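You operate a simulated robot arm through the tools that you are given. There is no shell and no other tool. Be economical: measure what you need, move in short steps, check, and stop when the job is done.

You are at the controls of a simulated two-armed robot. One attempt, no reset.

JOB
Put the four packing blocks that the cab feet card lists into the blue tray marked issue.

It is judged by the outcome, as a careful person would: the job done as asked, and still so three seconds after it is handed in. It fails if anything else is knocked over, pushed out of place, dropped, spilled or broken.

ROBOT AND FRAMES
Two 7-joint arms with three-finger grippers on one trunk, on a base that drives. Base frame: it is fixed to the floor where the robot stands at the start and does not move with it; the origin is under the middle of the robot, x ahead of it, y to its left, z up; the surface under the hand at the start is at about z = 840. Readings come in mm, rad, newtons and seconds.
The left shoulder is at the start at [70, 146, 1187], the right one opposite. With the tool pointing down near the work surface each hand reaches from about 280 to 680 mm from the robot's upright axis, wherever it stands, measured 20 degrees to its own side. Places, roughly: inside of the blue tray marked issue [500, 100, 800]. Payload 2.2 kg a hand.
The TCP of each hand is the grasp point between the finger pads, 28 mm short of the fingertips. In the tool frame z runs along the fingers and y along their closing line. Largest opening 102 mm; the body of the gripper starts 71 mm behind the TCP.
Orientation is told as [roll, pitch, yaw] about the base's x, y, z axes, in that order, counted from this pose: with the fingers straight down and closing along the base's y, the tool's x points along the base's -x, its y along +y and its z along -z.

CONTROLS
- The arms move only by the tool play_rows. It takes "left_increments", "right_increments" or both (then of equal length, played together; a hand with none holds still); each is text: rows parted by semicolons, each of 7 numbers parted by spaces: the shift along the tool's x, y, z in units of 100 mm (1.0 is 100 mm), then the turn, a rotation vector about the tool's x, y, z in units of 180 degrees (1.0 is 180 degrees), then the gripper command, from -1 (shut) to 1 (fully open), values between in proportion. In form: x y z rx ry rz gripper; .... A call has 1 to 10 rows; each row is the pose to reach, as a shift and turn from the pose commanded when the call began, along the tool's axes at that moment. A call with a number of a shift or a turn outside -1 to 1 is refused whole. Each row takes 0.2 s and may step no farther than 50 mm and 0.15 rad from the row before; otherwise, or with a gripper value out of range, the whole call is refused. Where a pose cannot be reached the arm comes as near as it can. A force on the tool above 40 N (or 10 N above the force at the start of the call, whichever is more), or a blocked arm, ends the call early, and 0.2 s more pass. Each finger halts on what it meets, pressing with about 29 N; the grip force reading is that of the motor and also rises with nothing between the fingers. The clock runs only during rows and for 0.2 s after the last one: add rows that repeat a pose to give the fingers time. The reply holds the time, the measured pose of the TCP, the force on the tool along the base axes, the opening and the grip force, in the units named above and with some noise, with the torque about the TCP (base axes, N m) and any sound that the robot's microphone picked up, and new pictures: "pictures" is both (left out), scene, wrist or none (wrist: the cameras of the hands that moved).
- Cameras (640 x 400 px; columns grow to the right, rows downward): "scene" is now at [134.9, 10.5, 1410.6]; the picture's right is [0.16, -0.99, 0.00], its down [-0.74, -0.12, -0.66] and it looks along [0.65, 0.11, -0.75] (base axes); focal length 270 px, centre (320, 200). "left" rides on the left gripper at [72, 38, -86] in its tool frame; the picture's right is [-0.47, 0.89, 0.00], its down [-0.60, -0.32, -0.73] and it looks along [-0.65, -0.34, 0.68] (tool axes); focal length 256 px, centre (320, 200). "right" rides on the right gripper at [69, 44, -86] in its tool frame; the picture's right is [-0.53, 0.85, 0.00], its down [-0.58, -0.36, -0.73] and it looks along [-0.62, -0.39, 0.68] (tool axes); focal length 256 px, centre (320, 200). There is no depth. A picture from a camera that has moved, and an enlarged one, comes with that camera's place and axes in the base frame and with its lens. The place of the scene camera against the robot may be out by one fixed shift of up to 25 mm in any direction.
- slide_trunk(by): slides the trunk up (or, below 0, down) by that many mm; the arms and the scene camera ride with it, the base frame stays. It gives what a move gives, with no picture.
- steer(legs): drives the robot by 1 to 6 legs, each [ahead, left, turn to the left] in mm, mm and rad, along the robot's own axes; the way and the turn of a leg run together, so that a leg with both is an arc; at most 1500 mm and 3.142 rad a leg. The arms and the cameras ride along, it lands a little off, and it stops where it bumps. It gives what a move gives, and a new picture of the scene camera.
- aim_head(pan, tilt): turns the head with the scene camera to pan (to the left, within 1.501 rad either way) and tilt (down, from -0.506 to 1.204), counted from straight ahead of the robot. It gives what a move gives, and a new picture of the scene camera.
- enlarge(camera, box): a new picture of the part [left, top, right, bottom] of that camera's present view, enlarged. No time passes.
- sign_off(): hands the job in; it is judged then, once.

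Go step by step. Nothing tells you exact positions but the pictures and the camera data: compare them with the known pose of the tool, close in by small moves and look again before you grip or let go. The budget is 120 turns and 260 pictures, counting those below and the enlarged ones. Unless the task says otherwise, let go and move clear before handing in, and close with one line.

The tools are called after ">>>" as name(argument=value, ...) on one line, values as JSON. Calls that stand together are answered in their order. play_rows: Moves the arms, as the interface text tells. Its arguments: {"type":"object","properties":{"left_increments":{"type":"string"},"right_increments":{"type":"string"},"pictures":{"type":"string","enum":["both","scene","wrist","none"]}},"required":[]} The other tools are called the same way: slide_trunk (by) slides the trunk up or down; steer (legs) drives the base; aim_head (pan, tilt) turns the head that bears the scene camera; enlarge (camera, box) takes an enlarged picture of a part of a camera's view; sign_off () hands the job in.

At the start:

```text
time_s: 0.0
left_position: [411.0, 302.4, 1160.7]
left_tool_rot: [0.0, 0.0, 0.001]
left_ft_force: [-1.0, -0.1, -0.7]
left_moment: [0.01, 0.02, 0.0]
left_grip_width: 101.8
left_finger_force: 0.0
right_position: [399.0, -107.8, 1095.6]
right_tool_rot: [0.0, -0.002, 0.0]
right_ft_force: [0.2, -0.3, 0.1]
right_moment: [0.0, -0.01, 0.03]
right_grip_width: 101.8
right_finger_force: 0.0
trunk travel left (down, up): [-725.0, 215.0]
robot x, y, heading: [-2.8, -1.3, -0.002]
head pan, tilt: [0.161, 0.846]
```

scene: 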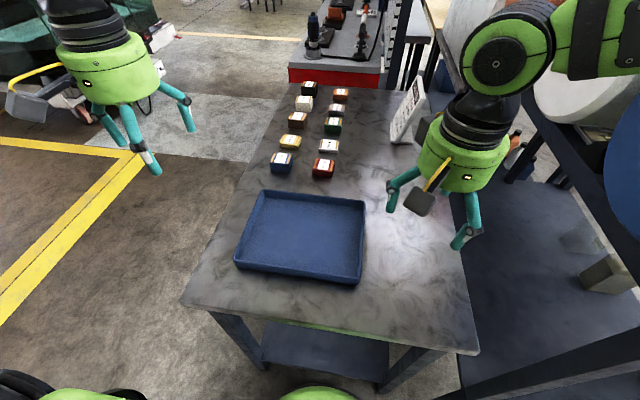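
right: 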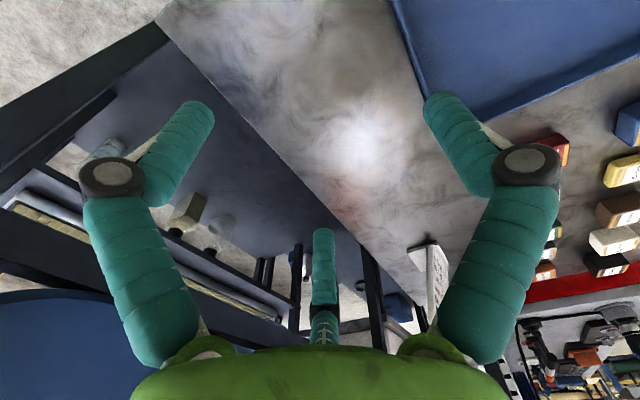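
left: 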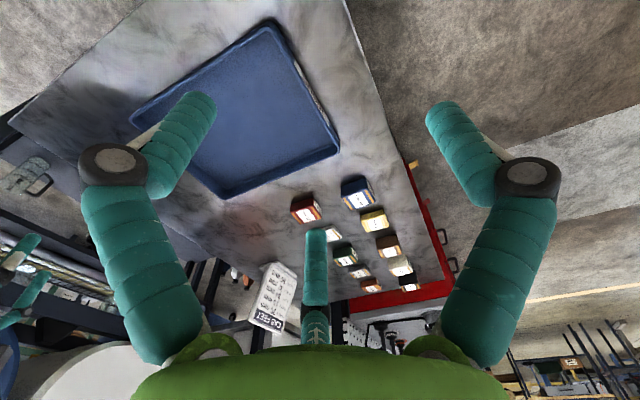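

I see ten small blocks beyond the blue tray and a standing card at the right. First I read the card and the block labels.

>>> enlarge(camera="left", box=[230, 250, 310, 340])

>>> enlarge(camera="scene", box=[260, 75, 360, 185])

>>> enlarge(camera="left", box=[280, 165, 430, 300])

>>> enlarge(camera="scene", box=[380, 70, 440, 150])

```text
4.44 times, centred on (270, 295) of left
camera zoom: at [337.4, 341.7, 1246.1], right [0.46, 0.89, 0.0], down [0.6, -0.32, 0.73], along [0.65, -0.34, -0.68], focal length 1138 px, centre (542, -222)
```

zoom: 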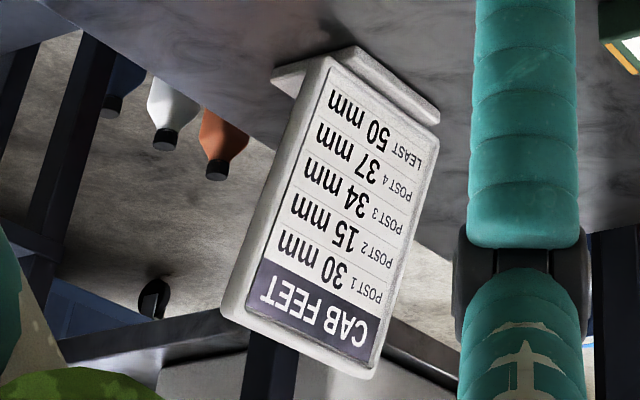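

```text
3.64 times, centred on (310, 130) of scene
camera zoom: at [134.9, 10.5, 1410.6], right [0.16, -0.99, 0.0], down [-0.74, -0.12, -0.66], along [0.65, 0.11, -0.75], focal length 981 px, centre (356, 454)
```

zoom: 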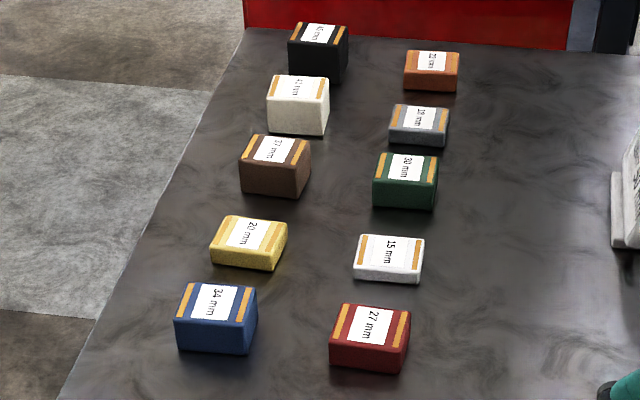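

```text
2.96 times, centred on (355, 232) of left
camera zoom: at [337.4, 341.7, 1246.1], right [0.46, 0.89, 0.0], down [0.6, -0.32, 0.73], along [0.65, -0.34, -0.68], focal length 758 px, centre (216, 104)
```

zoom: 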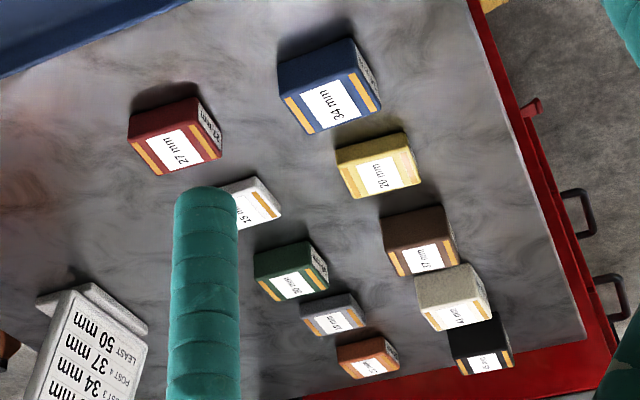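

```text
5.00 times, centred on (410, 110) of scene
camera zoom: at [134.9, 10.5, 1410.6], right [0.16, -0.99, 0.0], down [-0.74, -0.12, -0.66], along [0.65, 0.11, -0.75], focal length 1348 px, centre (-130, 650)
```

zoom: 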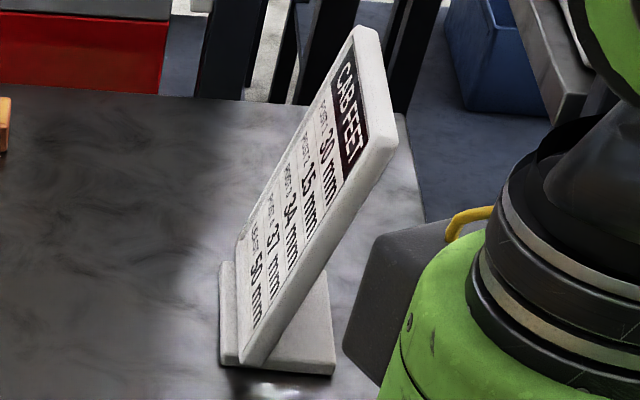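

The card lists 30, 15, 34 and 37 mm, plus a line "LEAST 50 mm". I'll look closer at the card and the block labels, including those on the sides.

>>> enlarge(camera="left", box=[350, 225, 405, 260])

>>> enlarge(camera="left", box=[360, 250, 430, 295])

>>> enlarge(camera="left", box=[330, 240, 385, 295])

>>> enlarge(camera="scene", box=[320, 82, 352, 132])

>>> enlarge(camera="scene", box=[285, 78, 325, 130])

>>> enlarge(camera="left", box=[235, 260, 290, 330])

>>> enlarge(camera="left", box=[285, 175, 390, 240])

```text
11.43 times, centred on (378, 242) of left
camera zoom: at [337.4, 341.7, 1246.1], right [0.46, 0.89, 0.0], down [0.6, -0.32, 0.73], along [0.65, -0.34, -0.68], focal length 2926 px, centre (-337, -286)
```

zoom: 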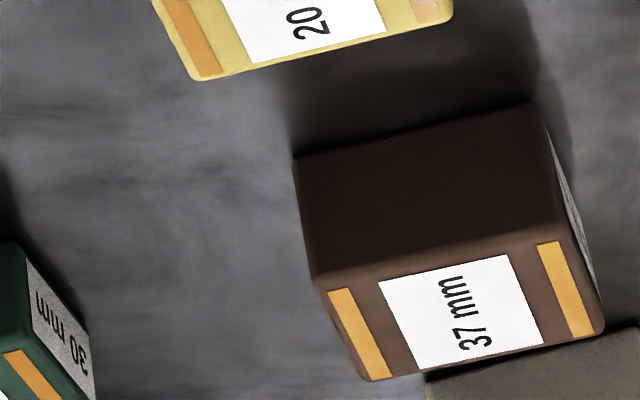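

```text
8.89 times, centred on (395, 272) of left
camera zoom: at [337.4, 341.7, 1246.1], right [0.46, 0.89, 0.0], down [0.6, -0.32, 0.73], along [0.65, -0.34, -0.68], focal length 2276 px, centre (-347, -444)
```

zoom: 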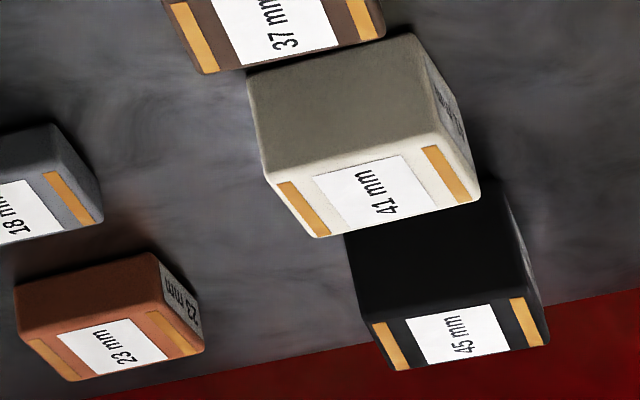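

```text
7.27 times, centred on (358, 268) of left
camera zoom: at [337.4, 341.7, 1246.1], right [0.46, 0.89, 0.0], down [0.6, -0.32, 0.73], along [0.65, -0.34, -0.68], focal length 1862 px, centre (47, -291)
```

zoom: 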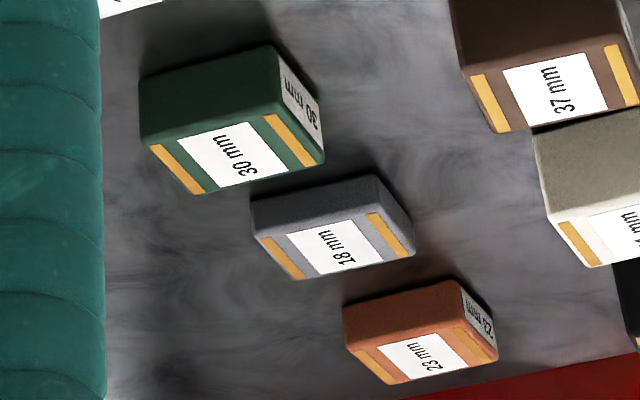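

```text
8.00 times, centred on (336, 107) of scene
camera zoom: at [134.9, 10.5, 1410.6], right [0.16, -0.99, 0.0], down [-0.74, -0.12, -0.66], along [0.65, 0.11, -0.75], focal length 2158 px, centre (192, 944)
```

zoom: 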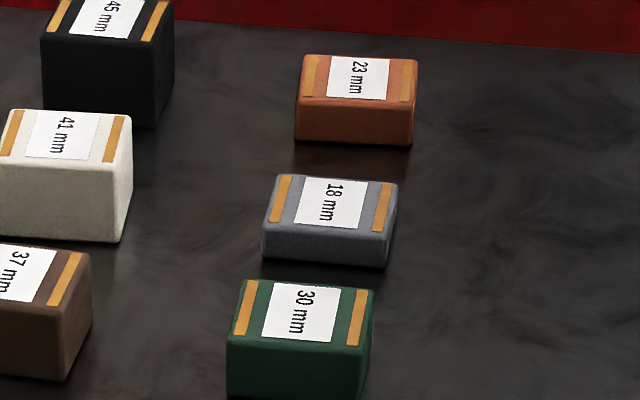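

```text
7.69 times, centred on (305, 104) of scene
camera zoom: at [134.9, 10.5, 1410.6], right [0.16, -0.99, 0.0], down [-0.74, -0.12, -0.66], along [0.65, 0.11, -0.75], focal length 2075 px, centre (435, 938)
```

zoom: 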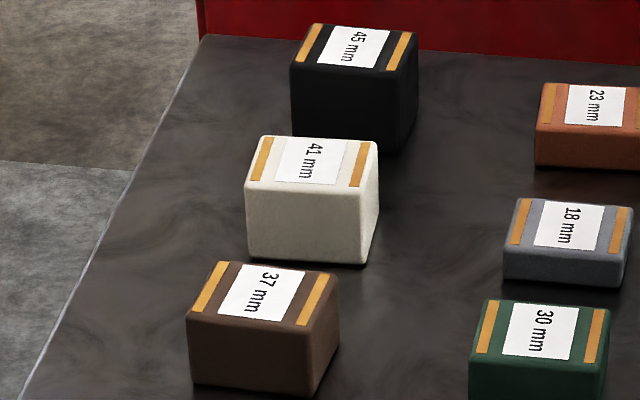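

```text
5.71 times, centred on (262, 295) of left
camera zoom: at [337.4, 341.7, 1246.1], right [0.46, 0.89, 0.0], down [0.6, -0.32, 0.73], along [0.65, -0.34, -0.68], focal length 1463 px, centre (649, -343)
```

zoom: 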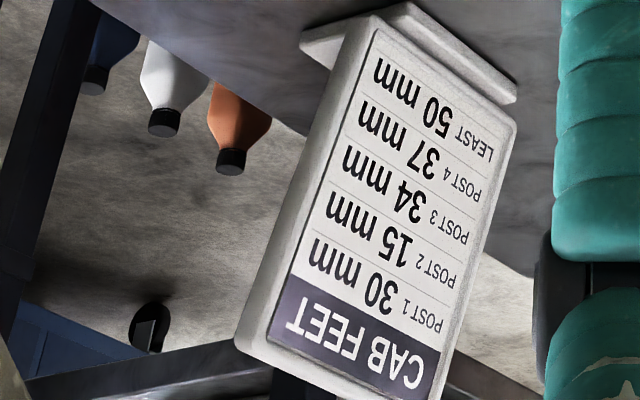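

```text
6.10 times, centred on (338, 208) of left
camera zoom: at [337.4, 341.7, 1246.1], right [0.46, 0.89, 0.0], down [0.6, -0.32, 0.73], along [0.65, -0.34, -0.68], focal length 1560 px, centre (213, 154)
```

zoom: 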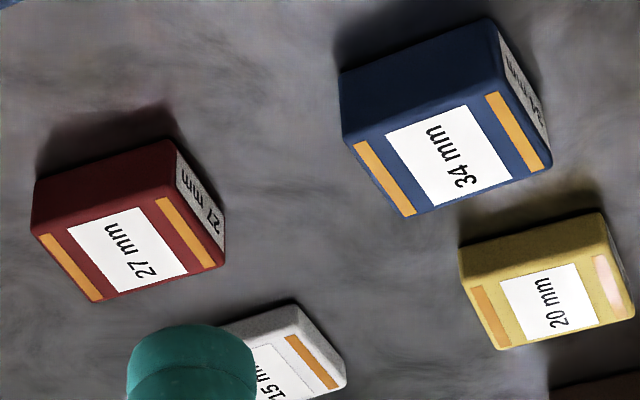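

The card lists 30, 15, 34 and 37 mm; "LEAST 50 mm" matches no block, so I take it as a minimum figure and will spread the blocks out. The blocks lie at x 730–970, too far to reach from here, so I look at the floor to the left to see whether I can work from the table's left side.

>>> aim_head(pan=1.2, tilt=0.75)

>>> aim_head(pan=0.5, tilt=0.5)

>>> aim_head(pan=0.1, tilt=1.2)

```text
time_s: 1.3
left_position: [409.4, 303.2, 1160.0]
left_tool_rot: [0.001, 0.0, 0.001]
left_ft_force: [0.3, 1.1, 0.3]
left_moment: [0.01, 0.01, 0.03]
left_grip_width: 101.9
left_finger_force: 0.1
right_position: [398.9, -107.0, 1095.5]
right_tool_rot: [0.0, 0.0, 0.001]
right_ft_force: [0.0, -0.3, 0.5]
right_moment: [-0.03, 0.03, -0.04]
right_grip_width: 102.1
right_finger_force: 0.1
trunk travel left (down, up): [-725.0, 215.0]
robot x, y, heading: [0.8, 2.6, -0.004]
head pan, tilt: [1.201, 0.75]
camera scene: at [87.7, 75.1, 1418.4], right [0.93, -0.36, 0.0], down [-0.25, -0.64, -0.73], along [0.27, 0.68, -0.68], focal length 270 px, centre (320, 200)
```

scene: 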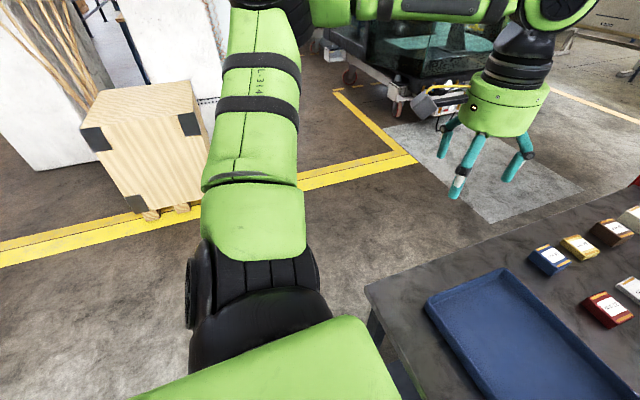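

```text
time_s: 2.4
left_position: [409.7, 303.7, 1159.5]
left_tool_rot: [-0.001, 0.0, 0.002]
left_ft_force: [0.5, -0.7, -0.4]
left_moment: [-0.03, 0.01, 0.0]
left_grip_width: 102.0
left_finger_force: 0.2
right_position: [399.4, -108.0, 1095.0]
right_tool_rot: [0.0, 0.001, 0.001]
right_ft_force: [-1.1, -0.1, 1.1]
right_moment: [-0.01, -0.04, -0.05]
right_grip_width: 101.6
right_finger_force: 0.0
trunk travel left (down, up): [-725.0, 215.0]
robot x, y, heading: [-1.0, 0.9, 0.001]
head pan, tilt: [0.499, 0.499]
camera scene: at [137.4, 41.5, 1440.3], right [0.48, -0.88, 0.0], down [-0.42, -0.23, -0.88], along [0.77, 0.42, -0.48], focal length 270 px, centre (320, 200)
```

scene: 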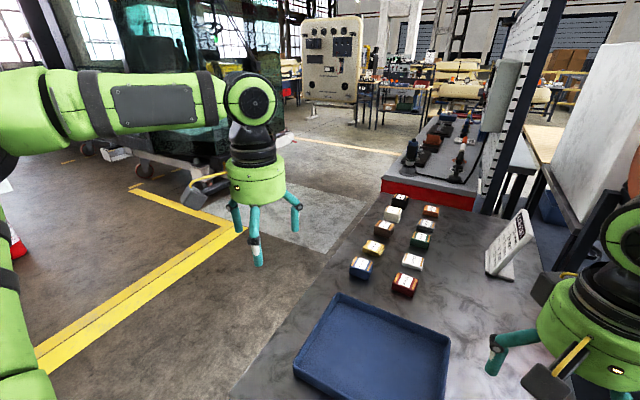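

```text
time_s: 3.4
left_position: [409.8, 303.2, 1159.2]
left_tool_rot: [0.0, -0.002, 0.0]
left_ft_force: [-0.2, 0.1, -0.1]
left_moment: [0.02, 0.01, 0.04]
left_grip_width: 101.9
left_finger_force: 0.0
right_position: [399.4, -107.3, 1094.9]
right_tool_rot: [0.0, 0.0, 0.0]
right_ft_force: [0.0, -0.8, 0.0]
right_moment: [0.0, -0.02, -0.02]
right_grip_width: 102.1
right_finger_force: 0.0
trunk travel left (down, up): [-725.0, 215.0]
robot x, y, heading: [1.8, -2.1, 0.0]
head pan, tilt: [0.099, 1.201]
camera scene: at [113.3, 3.5, 1386.7], right [0.1, -0.99, 0.0], down [-0.93, -0.09, -0.36], along [0.36, 0.04, -0.93], focal length 270 px, centre (320, 200)
```

scene: 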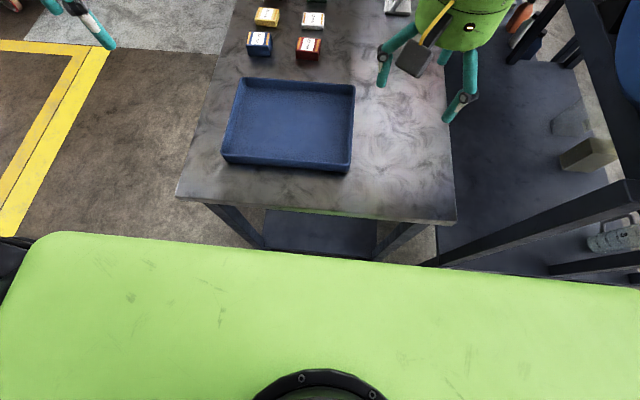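

The floor on the left is clear out to about y = 1700, and the table's left edge is at about y = 320. I'll drive round and stand at about (720, 640) facing the table.

>>> steer(legs=[[0, 800, 0], [720, 0, 0], [0, 0, -1.571]])

>>> aim_head(pan=0.0, tilt=0.85)

```text
time_s: 15.0
left_position: [1021.4, 411.4, 1160.7]
left_tool_rot: [-0.001, 0.001, -1.536]
left_ft_force: [-0.2, -0.3, 0.3]
left_moment: [0.02, 0.01, -0.01]
left_grip_width: 102.0
left_finger_force: 0.1
right_position: [610.0, 409.0, 1095.4]
right_tool_rot: [0.0, 0.0, -1.535]
right_ft_force: [-1.3, -0.7, -0.4]
right_moment: [-0.03, 0.01, 0.03]
right_grip_width: 101.9
right_finger_force: 0.2
trunk travel left (down, up): [-725.0, 215.0]
robot x, y, heading: [703.4, 811.1, -1.543]
head pan, tilt: [0.099, 1.201]
camera scene: at [721.2, 703.1, 1386.7], right [-0.99, -0.13, 0.0], down [-0.12, 0.92, -0.36], along [0.05, -0.36, -0.93], focal length 270 px, centre (320, 200)
```

scene: 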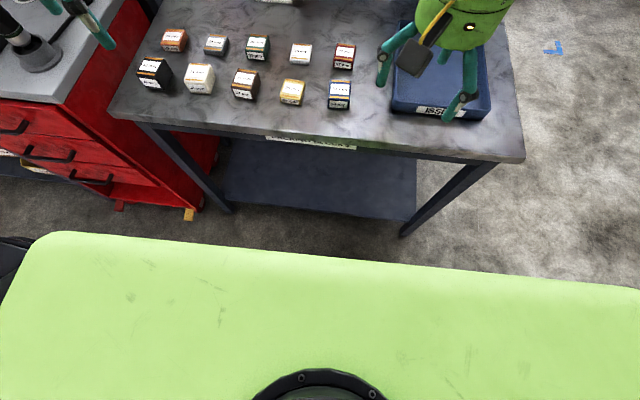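

```text
time_s: 15.8
left_position: [1020.9, 411.6, 1159.4]
left_tool_rot: [-0.001, 0.001, -1.537]
left_ft_force: [0.4, -0.3, 1.3]
left_moment: [-0.01, 0.0, 0.04]
left_grip_width: 102.2
left_finger_force: 0.1
right_position: [609.3, 407.6, 1094.8]
right_tool_rot: [-0.001, 0.001, -1.536]
right_ft_force: [-0.2, -0.3, -0.8]
right_moment: [0.02, 0.02, 0.0]
right_grip_width: 101.8
right_finger_force: 0.0
trunk travel left (down, up): [-725.0, 215.0]
robot x, y, heading: [704.2, 810.5, -1.534]
head pan, tilt: [0.0, 0.85]
camera scene: at [716.2, 680.4, 1410.3], right [-1.0, -0.03, 0.0], down [-0.03, 0.75, -0.66], along [0.02, -0.66, -0.75], focal length 270 px, centre (320, 200)
```

scene: 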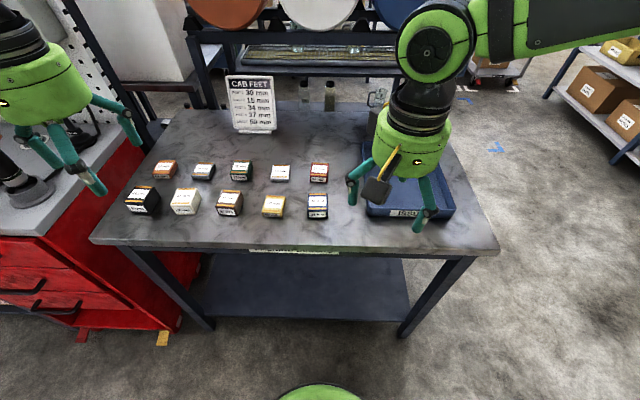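

The robot stands well; the table edge is at about y = 333. I'll bring the left hand inward first, then drive ahead 175 mm.

>>> play_rows(left_increments="0 -0.4 0 0 0 0 1; 0 -0.8 0 0 0 0 1; 0 -1 0 0 0 0 1; 0 -1 0 0 0 0 1", pictures="none")

>>> steer(legs=[[175, 0, -0.03]])

>>> enlarge(camera="scene", box=[120, 60, 340, 240])

```text
time_s: 16.8
left_position: [920.6, 406.9, 1160.0]
left_tool_rot: [0.0, 0.0, -1.533]
left_ft_force: [-0.7, 0.1, 0.6]
left_moment: [0.01, -0.04, 0.01]
left_grip_width: 101.9
left_finger_force: 0.0
right_position: [609.9, 409.3, 1095.2]
right_tool_rot: [0.001, 0.001, -1.535]
right_ft_force: [-0.9, 0.0, -0.1]
right_moment: [-0.01, -0.01, -0.02]
right_grip_width: 102.0
right_finger_force: 0.0
trunk travel left (down, up): [-725.0, 215.0]
robot x, y, heading: [704.8, 813.0, -1.536]
head pan, tilt: [0.0, 0.85]
```

```text
time_s: 18.3
left_position: [911.8, 227.4, 1161.0]
left_tool_rot: [-0.001, -0.004, -1.568]
left_ft_force: [-0.1, 0.5, 0.2]
left_moment: [-0.01, 0.03, 0.0]
left_grip_width: 101.9
left_finger_force: 0.1
right_position: [601.4, 238.1, 1097.5]
right_tool_rot: [0.0, -0.003, -1.569]
right_ft_force: [0.8, -0.5, 1.2]
right_moment: [-0.05, 0.03, 0.03]
right_grip_width: 102.0
right_finger_force: 0.1
trunk travel left (down, up): [-725.0, 215.0]
robot x, y, heading: [709.2, 634.6, -1.569]
head pan, tilt: [0.0, 0.85]
camera scene: at [715.3, 508.2, 1410.7], right [-1.0, 0.0, 0.0], down [0.0, 0.75, -0.66], along [0.0, -0.66, -0.75], focal length 270 px, centre (320, 200)
```

scene: 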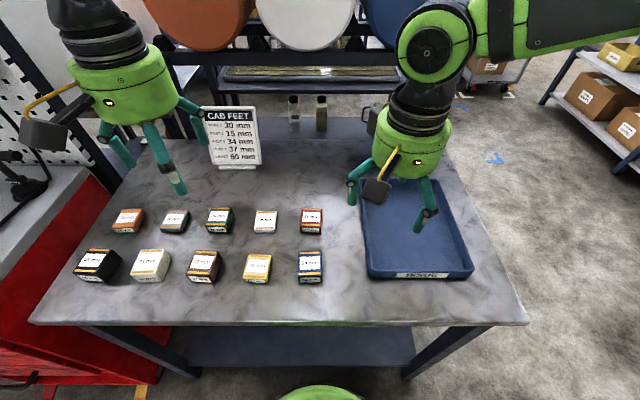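

```text
2.22 times, centred on (230, 150) of scene
camera zoom: at [715.3, 508.2, 1410.7], right [-1.0, 0.0, 0.0], down [0.0, 0.75, -0.66], along [0.0, -0.66, -0.75], focal length 599 px, centre (520, 311)
```

zoom: 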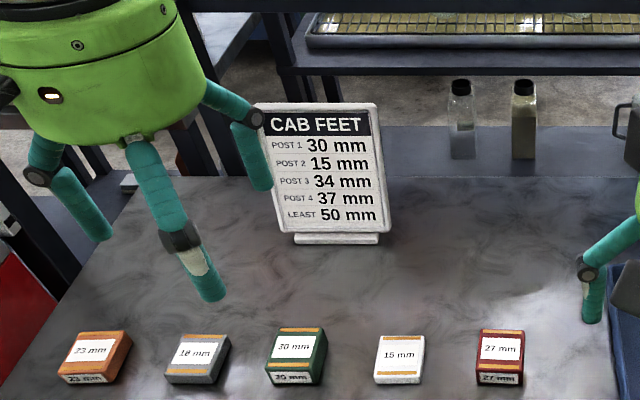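

The view is good. I'll use the right hand for everything, so I withdraw the left hand up and back and shift the base 120 mm towards +x, putting all four blocks and the tray within reach.

>>> play_rows(left_increments="0.3 0 -0.3 0 0 0 1; 0.6 0 -0.6 0 0 0 1; 0.9 0 -0.9 0 0 0 1; 1 0 -1 0 0 0 1; 1 0 -1 0 0 0 1", pictures="none")

>>> steer(legs=[[0, 120, 0]])

>>> enlarge(camera="right", box=[0, 0, 640, 400])

>>> enlarge(camera="scene", box=[130, 180, 450, 380])

```text
time_s: 19.5
left_position: [911.8, 326.5, 1260.6]
left_tool_rot: [0.0, 0.0, -1.568]
left_ft_force: [-0.2, -0.2, 0.7]
left_moment: [0.01, -0.03, -0.01]
left_grip_width: 102.2
left_finger_force: 0.0
right_position: [599.4, 236.2, 1095.3]
right_tool_rot: [-0.001, 0.001, -1.568]
right_ft_force: [0.2, -0.8, -0.7]
right_moment: [0.02, 0.0, 0.0]
right_grip_width: 102.0
right_finger_force: 0.1
trunk travel left (down, up): [-725.0, 215.0]
robot x, y, heading: [707.4, 632.6, -1.574]
head pan, tilt: [0.0, 0.85]
```

```text
time_s: 20.7
left_position: [1027.5, 326.0, 1260.3]
left_tool_rot: [0.001, -0.002, -1.568]
left_ft_force: [-1.3, 0.3, 0.6]
left_moment: [0.03, -0.02, 0.01]
left_grip_width: 102.0
left_finger_force: 0.1
right_position: [716.7, 236.6, 1094.9]
right_tool_rot: [0.005, -0.001, -1.57]
right_ft_force: [-1.0, 0.5, -0.9]
right_moment: [-0.03, -0.02, 0.0]
right_grip_width: 102.0
right_finger_force: 0.0
trunk travel left (down, up): [-725.0, 215.0]
robot x, y, heading: [827.6, 634.7, -1.573]
head pan, tilt: [0.0, 0.85]
camera scene: at [831.8, 505.1, 1410.4], right [-1.0, 0.0, 0.0], down [0.0, 0.75, -0.66], along [0.0, -0.66, -0.75], focal length 270 px, centre (320, 200)
```

scene: 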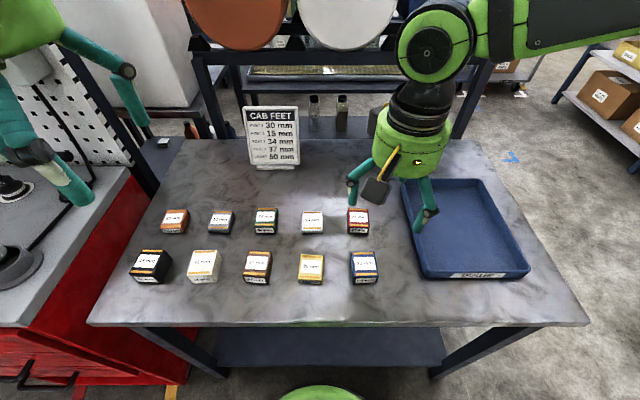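

```text
1.00 times, centred on (320, 200) of right (not enlarged: the box is as wide or as high as the picture)
camera zoom: at [761.4, 304.4, 1181.5], right [0.85, -0.53, 0.0], down [-0.37, -0.58, 0.73], along [-0.39, -0.62, -0.68], focal length 256 px, centre (320, 200)
```

zoom: 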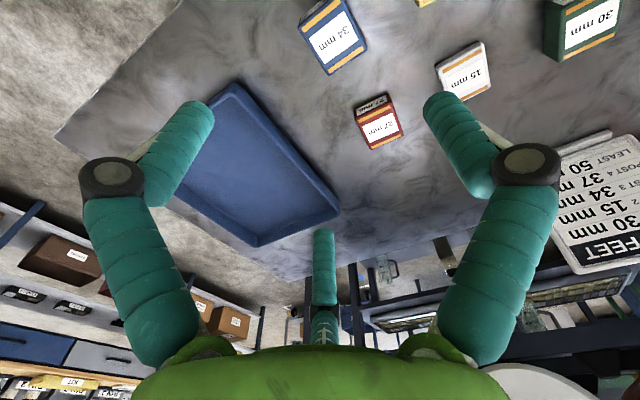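

```text
2.00 times, centred on (290, 280) of scene
camera zoom: at [831.8, 505.1, 1410.4], right [-1.0, 0.0, 0.0], down [0.0, 0.75, -0.66], along [0.0, -0.66, -0.75], focal length 539 px, centre (380, 40)
```

zoom: 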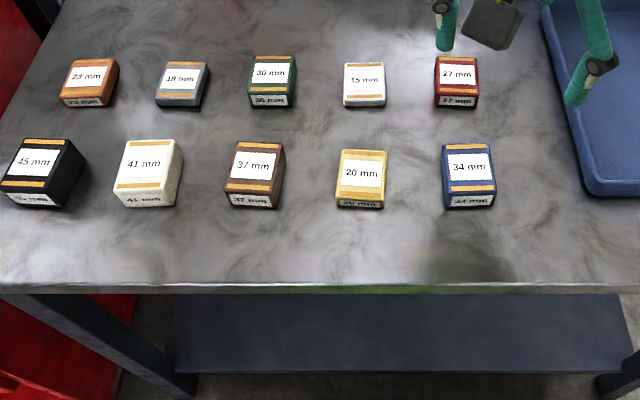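

I get the 34 mm block at about (733, 230), the 15 at (847, 109), the 30 at (963, 96) and the 37 at about (962, 226). In the picture the fingers look rotated against the tool axes, so I close and reopen the hand in the air to see how they really close.

>>> play_rows(right_increments="0 0 0 0 0 0 -0.5; 0 0 0 0 0 0 -0.5; 0 0 0 0 0 0 -0.5")

>>> play_rows(right_increments="0 0 0 0 0 0 1; 0 0 0 0 0 0 1; 0 0 0 0 0 0 1", pictures="none")

>>> enlarge(camera="scene", box=[330, 80, 490, 240])

```text
time_s: 21.5
left_position: [1029.9, 325.1, 1259.3]
left_tool_rot: [0.0, 0.0, -1.569]
left_ft_force: [0.6, 0.4, -0.1]
left_moment: [0.01, 0.0, -0.02]
left_grip_width: 102.3
left_finger_force: 0.2
right_position: [719.5, 236.6, 1095.4]
right_tool_rot: [0.0, 0.001, -1.569]
right_ft_force: [1.4, 0.2, 1.1]
right_moment: [0.02, 0.01, 0.03]
right_grip_width: 25.3
right_finger_force: 0.1
trunk travel left (down, up): [-725.0, 215.0]
robot x, y, heading: [829.1, 635.5, -1.569]
head pan, tilt: [0.0, 0.85]
camera scene: at [835.4, 505.2, 1410.4], right [-1.0, 0.0, 0.0], down [0.0, 0.75, -0.66], along [0.0, -0.66, -0.75], focal length 270 px, centre (320, 200)
camera right: at [764.4, 304.5, 1181.7], right [0.85, -0.53, 0.0], down [-0.36, -0.58, 0.73], along [-0.39, -0.62, -0.68], focal length 256 px, centre (320, 200)
```

scene: 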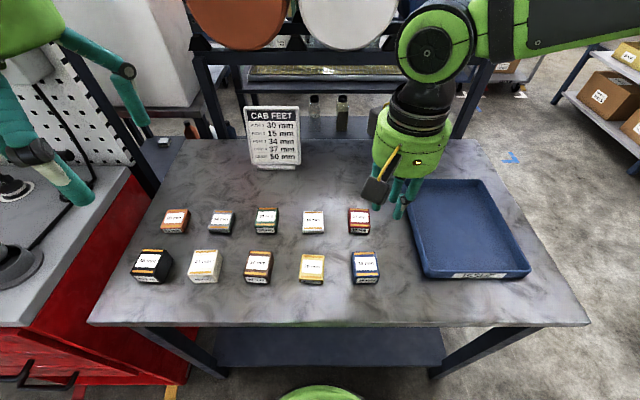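
right: 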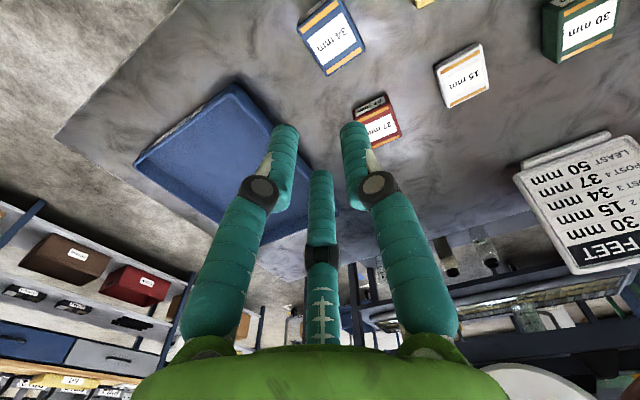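

```text
time_s: 22.3
left_position: [1030.7, 325.2, 1260.2]
left_tool_rot: [-0.001, -0.002, -1.568]
left_ft_force: [-0.1, -0.1, 0.3]
left_moment: [0.0, -0.01, -0.04]
left_grip_width: 101.8
left_finger_force: 0.1
right_position: [719.2, 237.3, 1095.2]
right_tool_rot: [0.0, -0.001, -1.569]
right_ft_force: [-0.2, 0.4, -0.2]
right_moment: [-0.01, 0.0, -0.01]
right_grip_width: 102.0
right_finger_force: 0.0
trunk travel left (down, up): [-725.0, 215.0]
robot x, y, heading: [825.0, 631.8, -1.568]
head pan, tilt: [0.0, 0.85]
```

```text
2.50 times, centred on (410, 160) of scene
camera zoom: at [834.2, 505.2, 1410.4], right [-1.0, 0.0, 0.0], down [0.0, 0.75, -0.66], along [0.0, -0.66, -0.75], focal length 674 px, centre (95, 300)
```

zoom: 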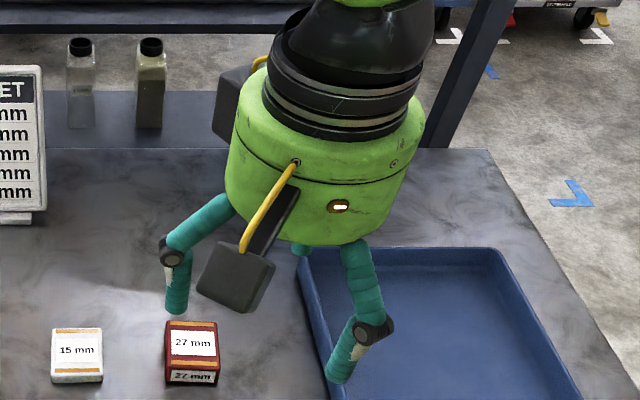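

The skin looks three-fingered, with one finger on tool +y and the others at 120°, closing to the centre. Either way the block faces and gaps around the 34 suit this. I move over the 34 block and go partway down, then look.

>>> play_rows(right_increments="-0.03 0.07 0.4 0 0 0 1; -0.07 0.14 0.8 0 0 0 1; -0.07 0.14 1 0 0 0 1; -0.07 0.14 1 0 0 0 1")

```text
time_s: 23.3
left_position: [1029.4, 326.6, 1260.5]
left_tool_rot: [0.001, -0.002, -1.57]
left_ft_force: [0.6, -0.4, 0.1]
left_moment: [-0.02, -0.03, -0.02]
left_grip_width: 102.2
left_finger_force: 0.1
right_position: [732.6, 228.5, 992.6]
right_tool_rot: [0.0, 0.001, -1.569]
right_ft_force: [-0.3, -0.3, -0.5]
right_moment: [0.0, -0.01, -0.02]
right_grip_width: 101.9
right_finger_force: 0.1
trunk travel left (down, up): [-725.0, 215.0]
robot x, y, heading: [827.6, 632.8, -1.571]
head pan, tilt: [0.0, 0.85]
camera scene: at [834.4, 505.3, 1410.4], right [-1.0, 0.0, 0.0], down [0.0, 0.75, -0.66], along [0.0, -0.66, -0.75], focal length 270 px, centre (320, 200)
camera right: at [776.6, 296.9, 1080.2], right [0.85, -0.53, 0.0], down [-0.36, -0.58, 0.73], along [-0.39, -0.62, -0.68], focal length 256 px, centre (320, 200)
```

scene: 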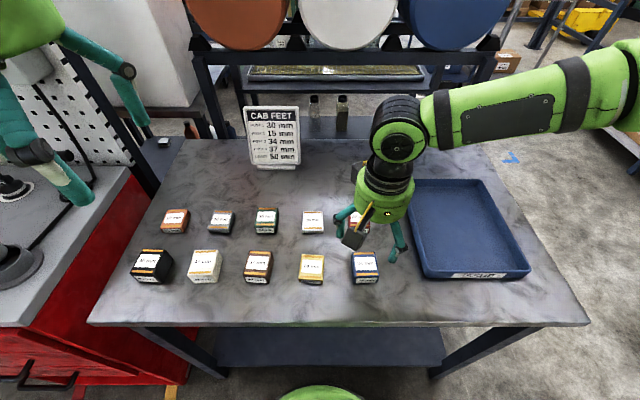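
right: 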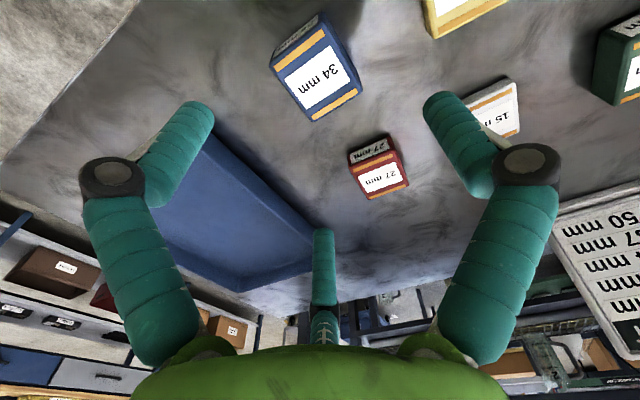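

The 34 block is at (732, 230), right under the hand. I descend to a little above it and check again.

>>> play_rows(right_increments="0.01 0 0.3 0 0 0 1; 0.015 0 0.6 0 0 0 1; 0.015 0 0.75 0 0 0 1; 0.015 0 0.75 0 0 0 1", pictures="both")

>>> enlarge(camera="scene", box=[310, 190, 430, 290])

```text
time_s: 24.3
left_position: [1029.6, 325.9, 1260.0]
left_tool_rot: [0.0, -0.003, -1.569]
left_ft_force: [-0.1, 0.0, -0.4]
left_moment: [0.03, 0.03, 0.01]
left_grip_width: 101.9
left_finger_force: 0.1
right_position: [734.4, 229.8, 920.8]
right_tool_rot: [0.003, -0.002, -1.57]
right_ft_force: [-0.1, -0.6, -0.1]
right_moment: [0.0, 0.0, -0.02]
right_grip_width: 102.0
right_finger_force: 0.0
trunk travel left (down, up): [-725.0, 215.0]
robot x, y, heading: [829.9, 634.8, -1.574]
head pan, tilt: [0.0, 0.85]
camera scene: at [834.4, 505.3, 1410.4], right [-1.0, 0.0, 0.0], down [0.0, 0.75, -0.66], along [0.0, -0.66, -0.75], focal length 270 px, centre (320, 200)
camera right: at [777.9, 298.3, 1005.9], right [0.85, -0.53, 0.0], down [-0.36, -0.58, 0.73], along [-0.39, -0.62, -0.68], focal length 256 px, centre (320, 200)
```

scene: 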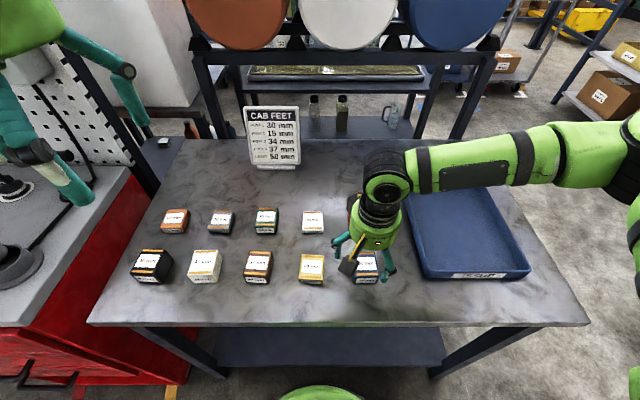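
right: 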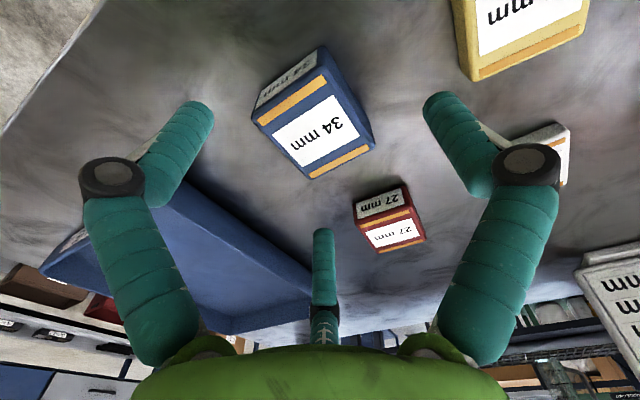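

```text
4.00 times, centred on (370, 240) of scene
camera zoom: at [834.4, 505.3, 1410.4], right [-1.0, 0.0, 0.0], down [0.0, 0.75, -0.66], along [0.0, -0.66, -0.75], focal length 1079 px, centre (120, 40)
```

zoom: 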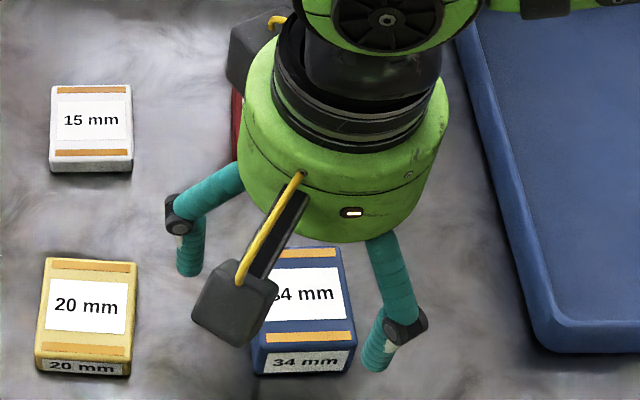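

Estimates from different heights vary a little, so I take an enlarged wrist view to pin down the block's height and y.

>>> enlarge(camera="right", box=[230, 40, 390, 200])

```text
2.50 times, centred on (310, 120) of right
camera zoom: at [777.9, 298.3, 1005.9], right [0.85, -0.53, 0.0], down [-0.36, -0.58, 0.73], along [-0.39, -0.62, -0.68], focal length 640 px, centre (345, 400)
```

zoom: 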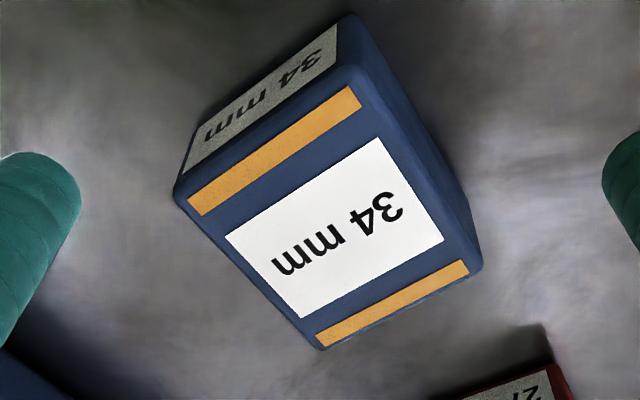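

Corner measurement gives the 34 block's centre as (731, 228), about 47 × 56 mm with its top near 875. I lower to TCP z ≈ 872, then close.

>>> play_rows(right_increments="-0.01 -0.02 0.25 0 0 0 1; -0.01 -0.02 0.47 0 0 0 1; -0.01 -0.02 0.48 0 0 0 1; -0.01 -0.02 0.48 0 0 0 0.2; -0.01 -0.02 0.48 0 0 0 -0.3; -0.01 -0.02 0.48 0 0 0 -0.6; -0.01 -0.02 0.48 0 0 0 -0.6")

>>> enlarge(camera="scene", box=[310, 190, 430, 290])

```text
time_s: 25.9
left_position: [1029.1, 325.2, 1259.3]
left_tool_rot: [0.001, -0.002, -1.569]
left_ft_force: [-1.2, 0.4, -0.2]
left_moment: [-0.03, 0.01, 0.0]
left_grip_width: 102.1
left_finger_force: 0.1
right_position: [732.9, 230.4, 872.9]
right_tool_rot: [0.001, -0.001, -1.569]
right_ft_force: [-0.8, -1.8, 9.2]
right_moment: [-0.02, 0.11, 0.04]
right_grip_width: 69.9
right_finger_force: 28.8
trunk travel left (down, up): [-725.0, 215.0]
robot x, y, heading: [828.5, 631.8, -1.575]
head pan, tilt: [0.0, 0.85]
camera scene: at [834.4, 505.8, 1410.5], right [-1.0, 0.0, 0.0], down [0.0, 0.75, -0.66], along [0.0, -0.66, -0.75], focal length 270 px, centre (320, 200)
camera right: at [777.1, 298.4, 958.6], right [0.85, -0.53, 0.0], down [-0.36, -0.58, 0.73], along [-0.39, -0.62, -0.68], focal length 256 px, centre (320, 200)
```

scene: 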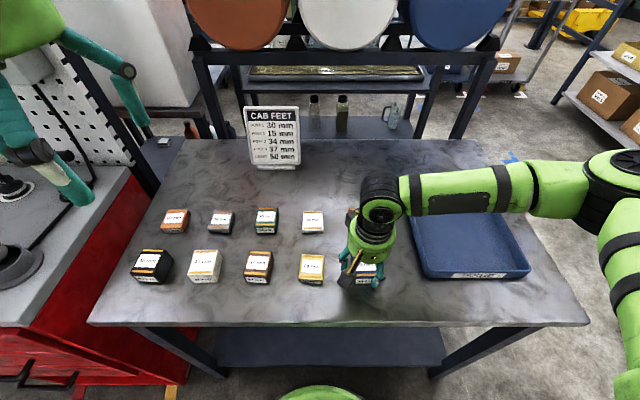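
right: 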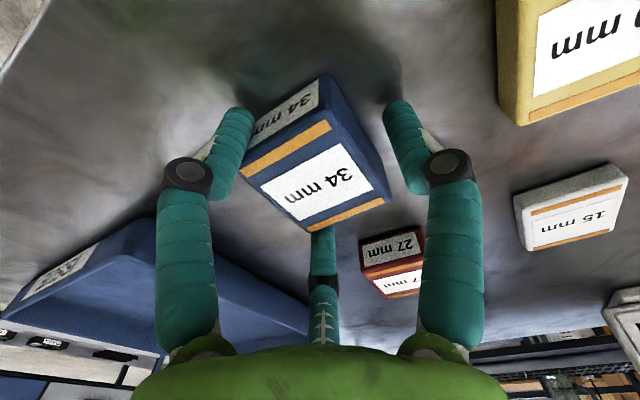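

```text
4.00 times, centred on (370, 240) of scene
camera zoom: at [834.4, 505.8, 1410.5], right [-1.0, 0.0, 0.0], down [0.0, 0.75, -0.66], along [0.0, -0.66, -0.75], focal length 1079 px, centre (120, 40)
```

zoom: 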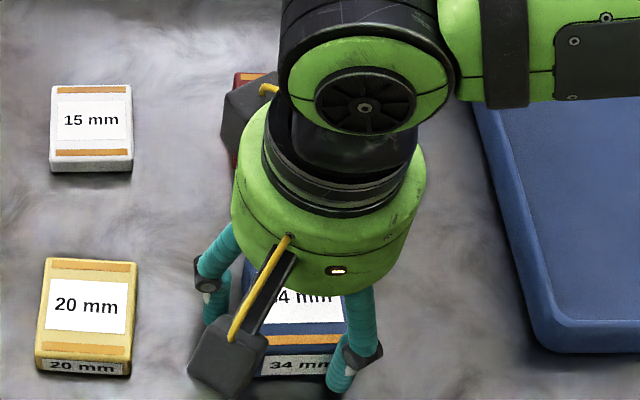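

The width stopped at 70 mm, so it really is three fingers, and this angle catches only the corners. I open, rise, and turn the hand 90° so one finger meets a y-face and the other two meet the x-faces.

>>> play_rows(right_increments="0 0 0 0 0 0 1; 0 0 0 0 0 0 1; 0 0 -0.3 0 0 0 1; 0 0 -0.6 0 0 0 1; 0 0 -0.9 0 0 0 1; 0 0 -0.9 0 0 -0.045 1; 0 0 -0.9 0 0 -0.09 1; 0 0 -0.9 0 0 -0.135 1; 0 0 -0.9 0 0 -0.18 1; 0 0 -0.9 0 0 -0.225 1", pictures="none")

>>> play_rows(right_increments="0 0 0 0 0 -0.045 1; 0 0 0 0 0 -0.09 1; 0 0 0 0 0 -0.135 1; 0 0 0 0 0 -0.18 1; 0 0 0 0 0 -0.225 1; 0 0 0 0 0 -0.27 1; 0 0 0 0 0 -0.275 1")

```text
time_s: 28.1
left_position: [1030.4, 324.9, 1259.3]
left_tool_rot: [0.001, -0.002, -1.567]
left_ft_force: [0.1, 0.5, -0.3]
left_moment: [0.0, 0.01, -0.01]
left_grip_width: 102.0
left_finger_force: 0.0
right_position: [731.4, 230.7, 962.4]
right_tool_rot: [-0.001, -0.001, -0.859]
right_ft_force: [0.0, -0.2, -0.1]
right_moment: [0.02, 0.01, 0.01]
right_grip_width: 102.1
right_finger_force: 0.0
trunk travel left (down, up): [-725.0, 215.0]
robot x, y, heading: [828.7, 633.3, -1.562]
head pan, tilt: [0.0, 0.85]
```

```text
time_s: 29.7
left_position: [1029.9, 326.6, 1259.6]
left_tool_rot: [-0.001, -0.002, -1.569]
left_ft_force: [0.5, 0.2, 0.4]
left_moment: [0.04, 0.0, 0.02]
left_grip_width: 102.1
left_finger_force: 0.0
right_position: [731.5, 230.7, 961.7]
right_tool_rot: [0.0, 0.0, 0.004]
right_ft_force: [-0.5, 0.2, 1.3]
right_moment: [-0.01, -0.02, 0.01]
right_grip_width: 101.9
right_finger_force: 0.1
trunk travel left (down, up): [-725.0, 215.0]
robot x, y, heading: [824.5, 632.3, -1.571]
head pan, tilt: [0.0, 0.85]
camera scene: at [834.4, 505.2, 1410.4], right [-1.0, 0.0, 0.0], down [0.0, 0.75, -0.66], along [0.0, -0.66, -0.75], focal length 270 px, centre (320, 200)
camera right: at [662.9, 272.2, 1048.7], right [0.53, 0.85, 0.0], down [0.58, -0.36, 0.73], along [0.62, -0.39, -0.68], focal length 256 px, centre (320, 200)
```

scene: 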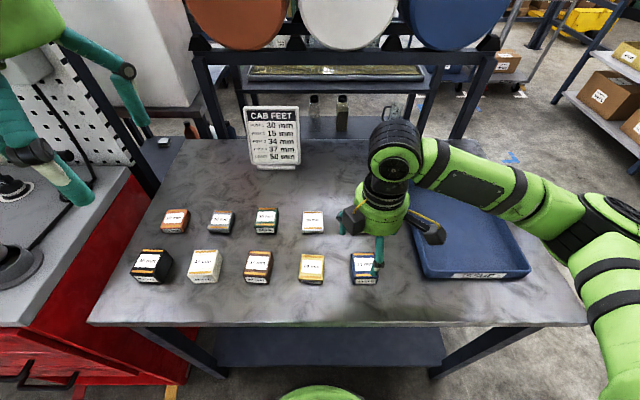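
right: 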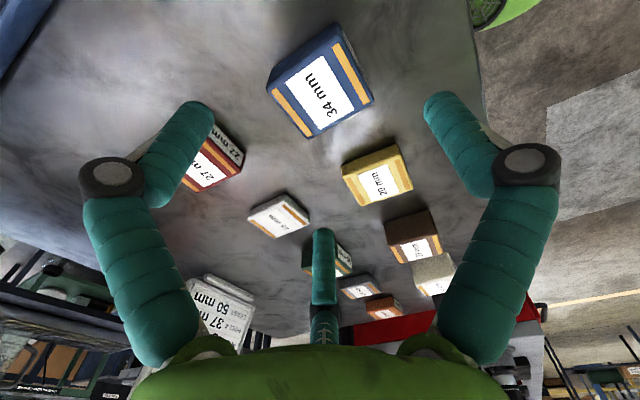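

The hand is turned and the 34 block still sits under it at (730, 230). I lower to TCP z ≈ 875 and close.

>>> play_rows(right_increments="0.01 -0.01 0.4 0 0 0 1; 0.01 -0.01 0.75 0 0 0 1; 0.01 -0.01 0.86 0 0 0 1; 0.01 -0.01 0.86 0 0 0 0.4; 0.01 -0.01 0.86 0 0 0 0; 0.01 -0.01 0.86 0 0 0 -0.4; 0.01 -0.01 0.86 0 0 0 -0.4")

>>> enlarge(camera="scene", box=[310, 190, 430, 290])

```text
time_s: 31.3
left_position: [1029.2, 325.1, 1260.3]
left_tool_rot: [-0.001, -0.002, -1.568]
left_ft_force: [0.3, -1.3, -0.7]
left_moment: [0.01, 0.0, 0.01]
left_grip_width: 102.1
left_finger_force: 0.2
right_position: [730.1, 230.0, 877.2]
right_tool_rot: [0.001, -0.002, 0.001]
right_ft_force: [0.1, 0.8, 0.7]
right_moment: [-0.01, -0.01, -0.01]
right_grip_width: 61.0
right_finger_force: 29.0
trunk travel left (down, up): [-725.0, 215.0]
robot x, y, heading: [826.1, 636.8, -1.571]
head pan, tilt: [0.0, 0.85]
camera scene: at [834.3, 505.3, 1410.4], right [-1.0, 0.0, 0.0], down [0.0, 0.75, -0.66], along [0.0, -0.66, -0.75], focal length 270 px, centre (320, 200)
camera right: at [662.3, 272.2, 963.6], right [0.53, 0.85, 0.0], down [0.58, -0.36, 0.73], along [0.62, -0.39, -0.68], focal length 256 px, centre (320, 200)
```

scene: 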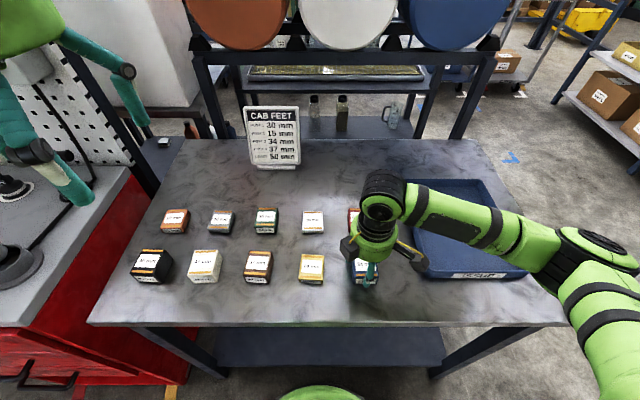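
right: 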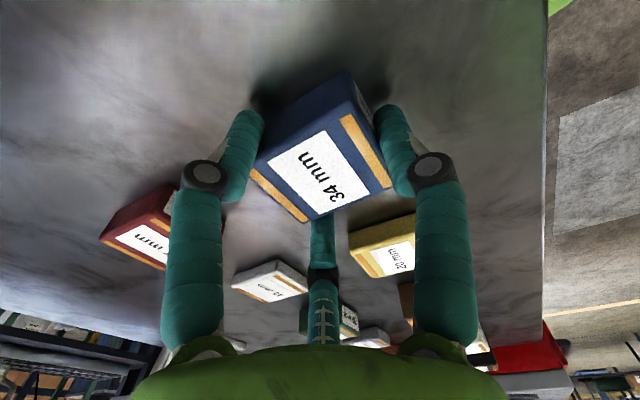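

```text
4.00 times, centred on (370, 240) of scene
camera zoom: at [834.3, 505.3, 1410.4], right [-1.0, 0.0, 0.0], down [0.0, 0.75, -0.66], along [0.0, -0.66, -0.75], focal length 1079 px, centre (120, 40)
```

zoom: 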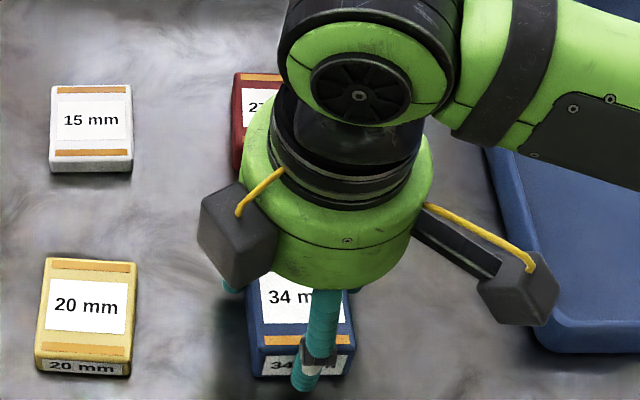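

Gripped at 61 mm with 29 N. I lift by 40 mm and check that the block comes along.

>>> play_rows(right_increments="0 0 -0.1 0 0 0 -0.4; 0 0 -0.25 0 0 0 -0.4; 0 0 -0.4 0 0 0 -0.4; 0 0 -0.4 0 0 0 -0.4", pictures="wrist")

>>> enlarge(camera="scene", box=[310, 190, 430, 290])

```text
time_s: 32.3
left_position: [1030.3, 325.3, 1260.0]
left_tool_rot: [-0.002, 0.0, -1.569]
left_ft_force: [0.1, -0.8, -0.8]
left_moment: [-0.01, -0.03, -0.02]
left_grip_width: 102.1
left_finger_force: 0.2
right_position: [731.3, 229.1, 916.4]
right_tool_rot: [0.0, 0.001, 0.002]
right_ft_force: [0.2, -0.1, -1.2]
right_moment: [0.04, 0.01, 0.02]
right_grip_width: 60.9
right_finger_force: 28.6
trunk travel left (down, up): [-725.0, 215.0]
robot x, y, heading: [826.3, 634.8, -1.565]
head pan, tilt: [0.0, 0.85]
camera right: at [663.0, 271.5, 1003.1], right [0.53, 0.85, 0.0], down [0.58, -0.36, 0.73], along [0.62, -0.39, -0.68], focal length 256 px, centre (320, 200)
```

right: 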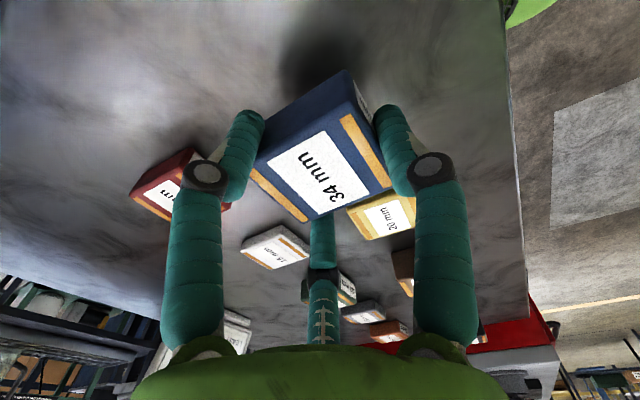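

```text
4.00 times, centred on (370, 240) of scene
camera zoom: at [834.2, 505.0, 1410.4], right [-1.0, 0.0, 0.0], down [0.0, 0.75, -0.66], along [0.0, -0.66, -0.75], focal length 1079 px, centre (120, 40)
```

zoom: 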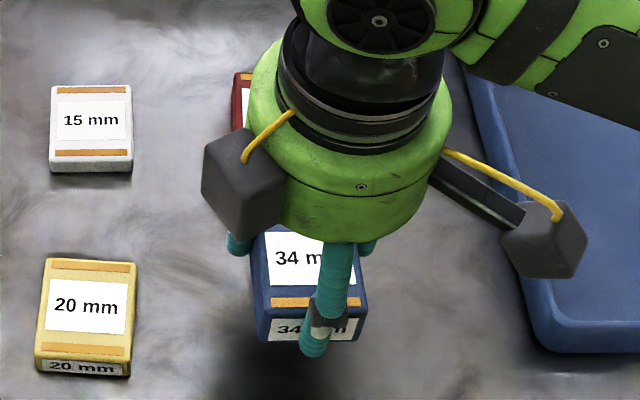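

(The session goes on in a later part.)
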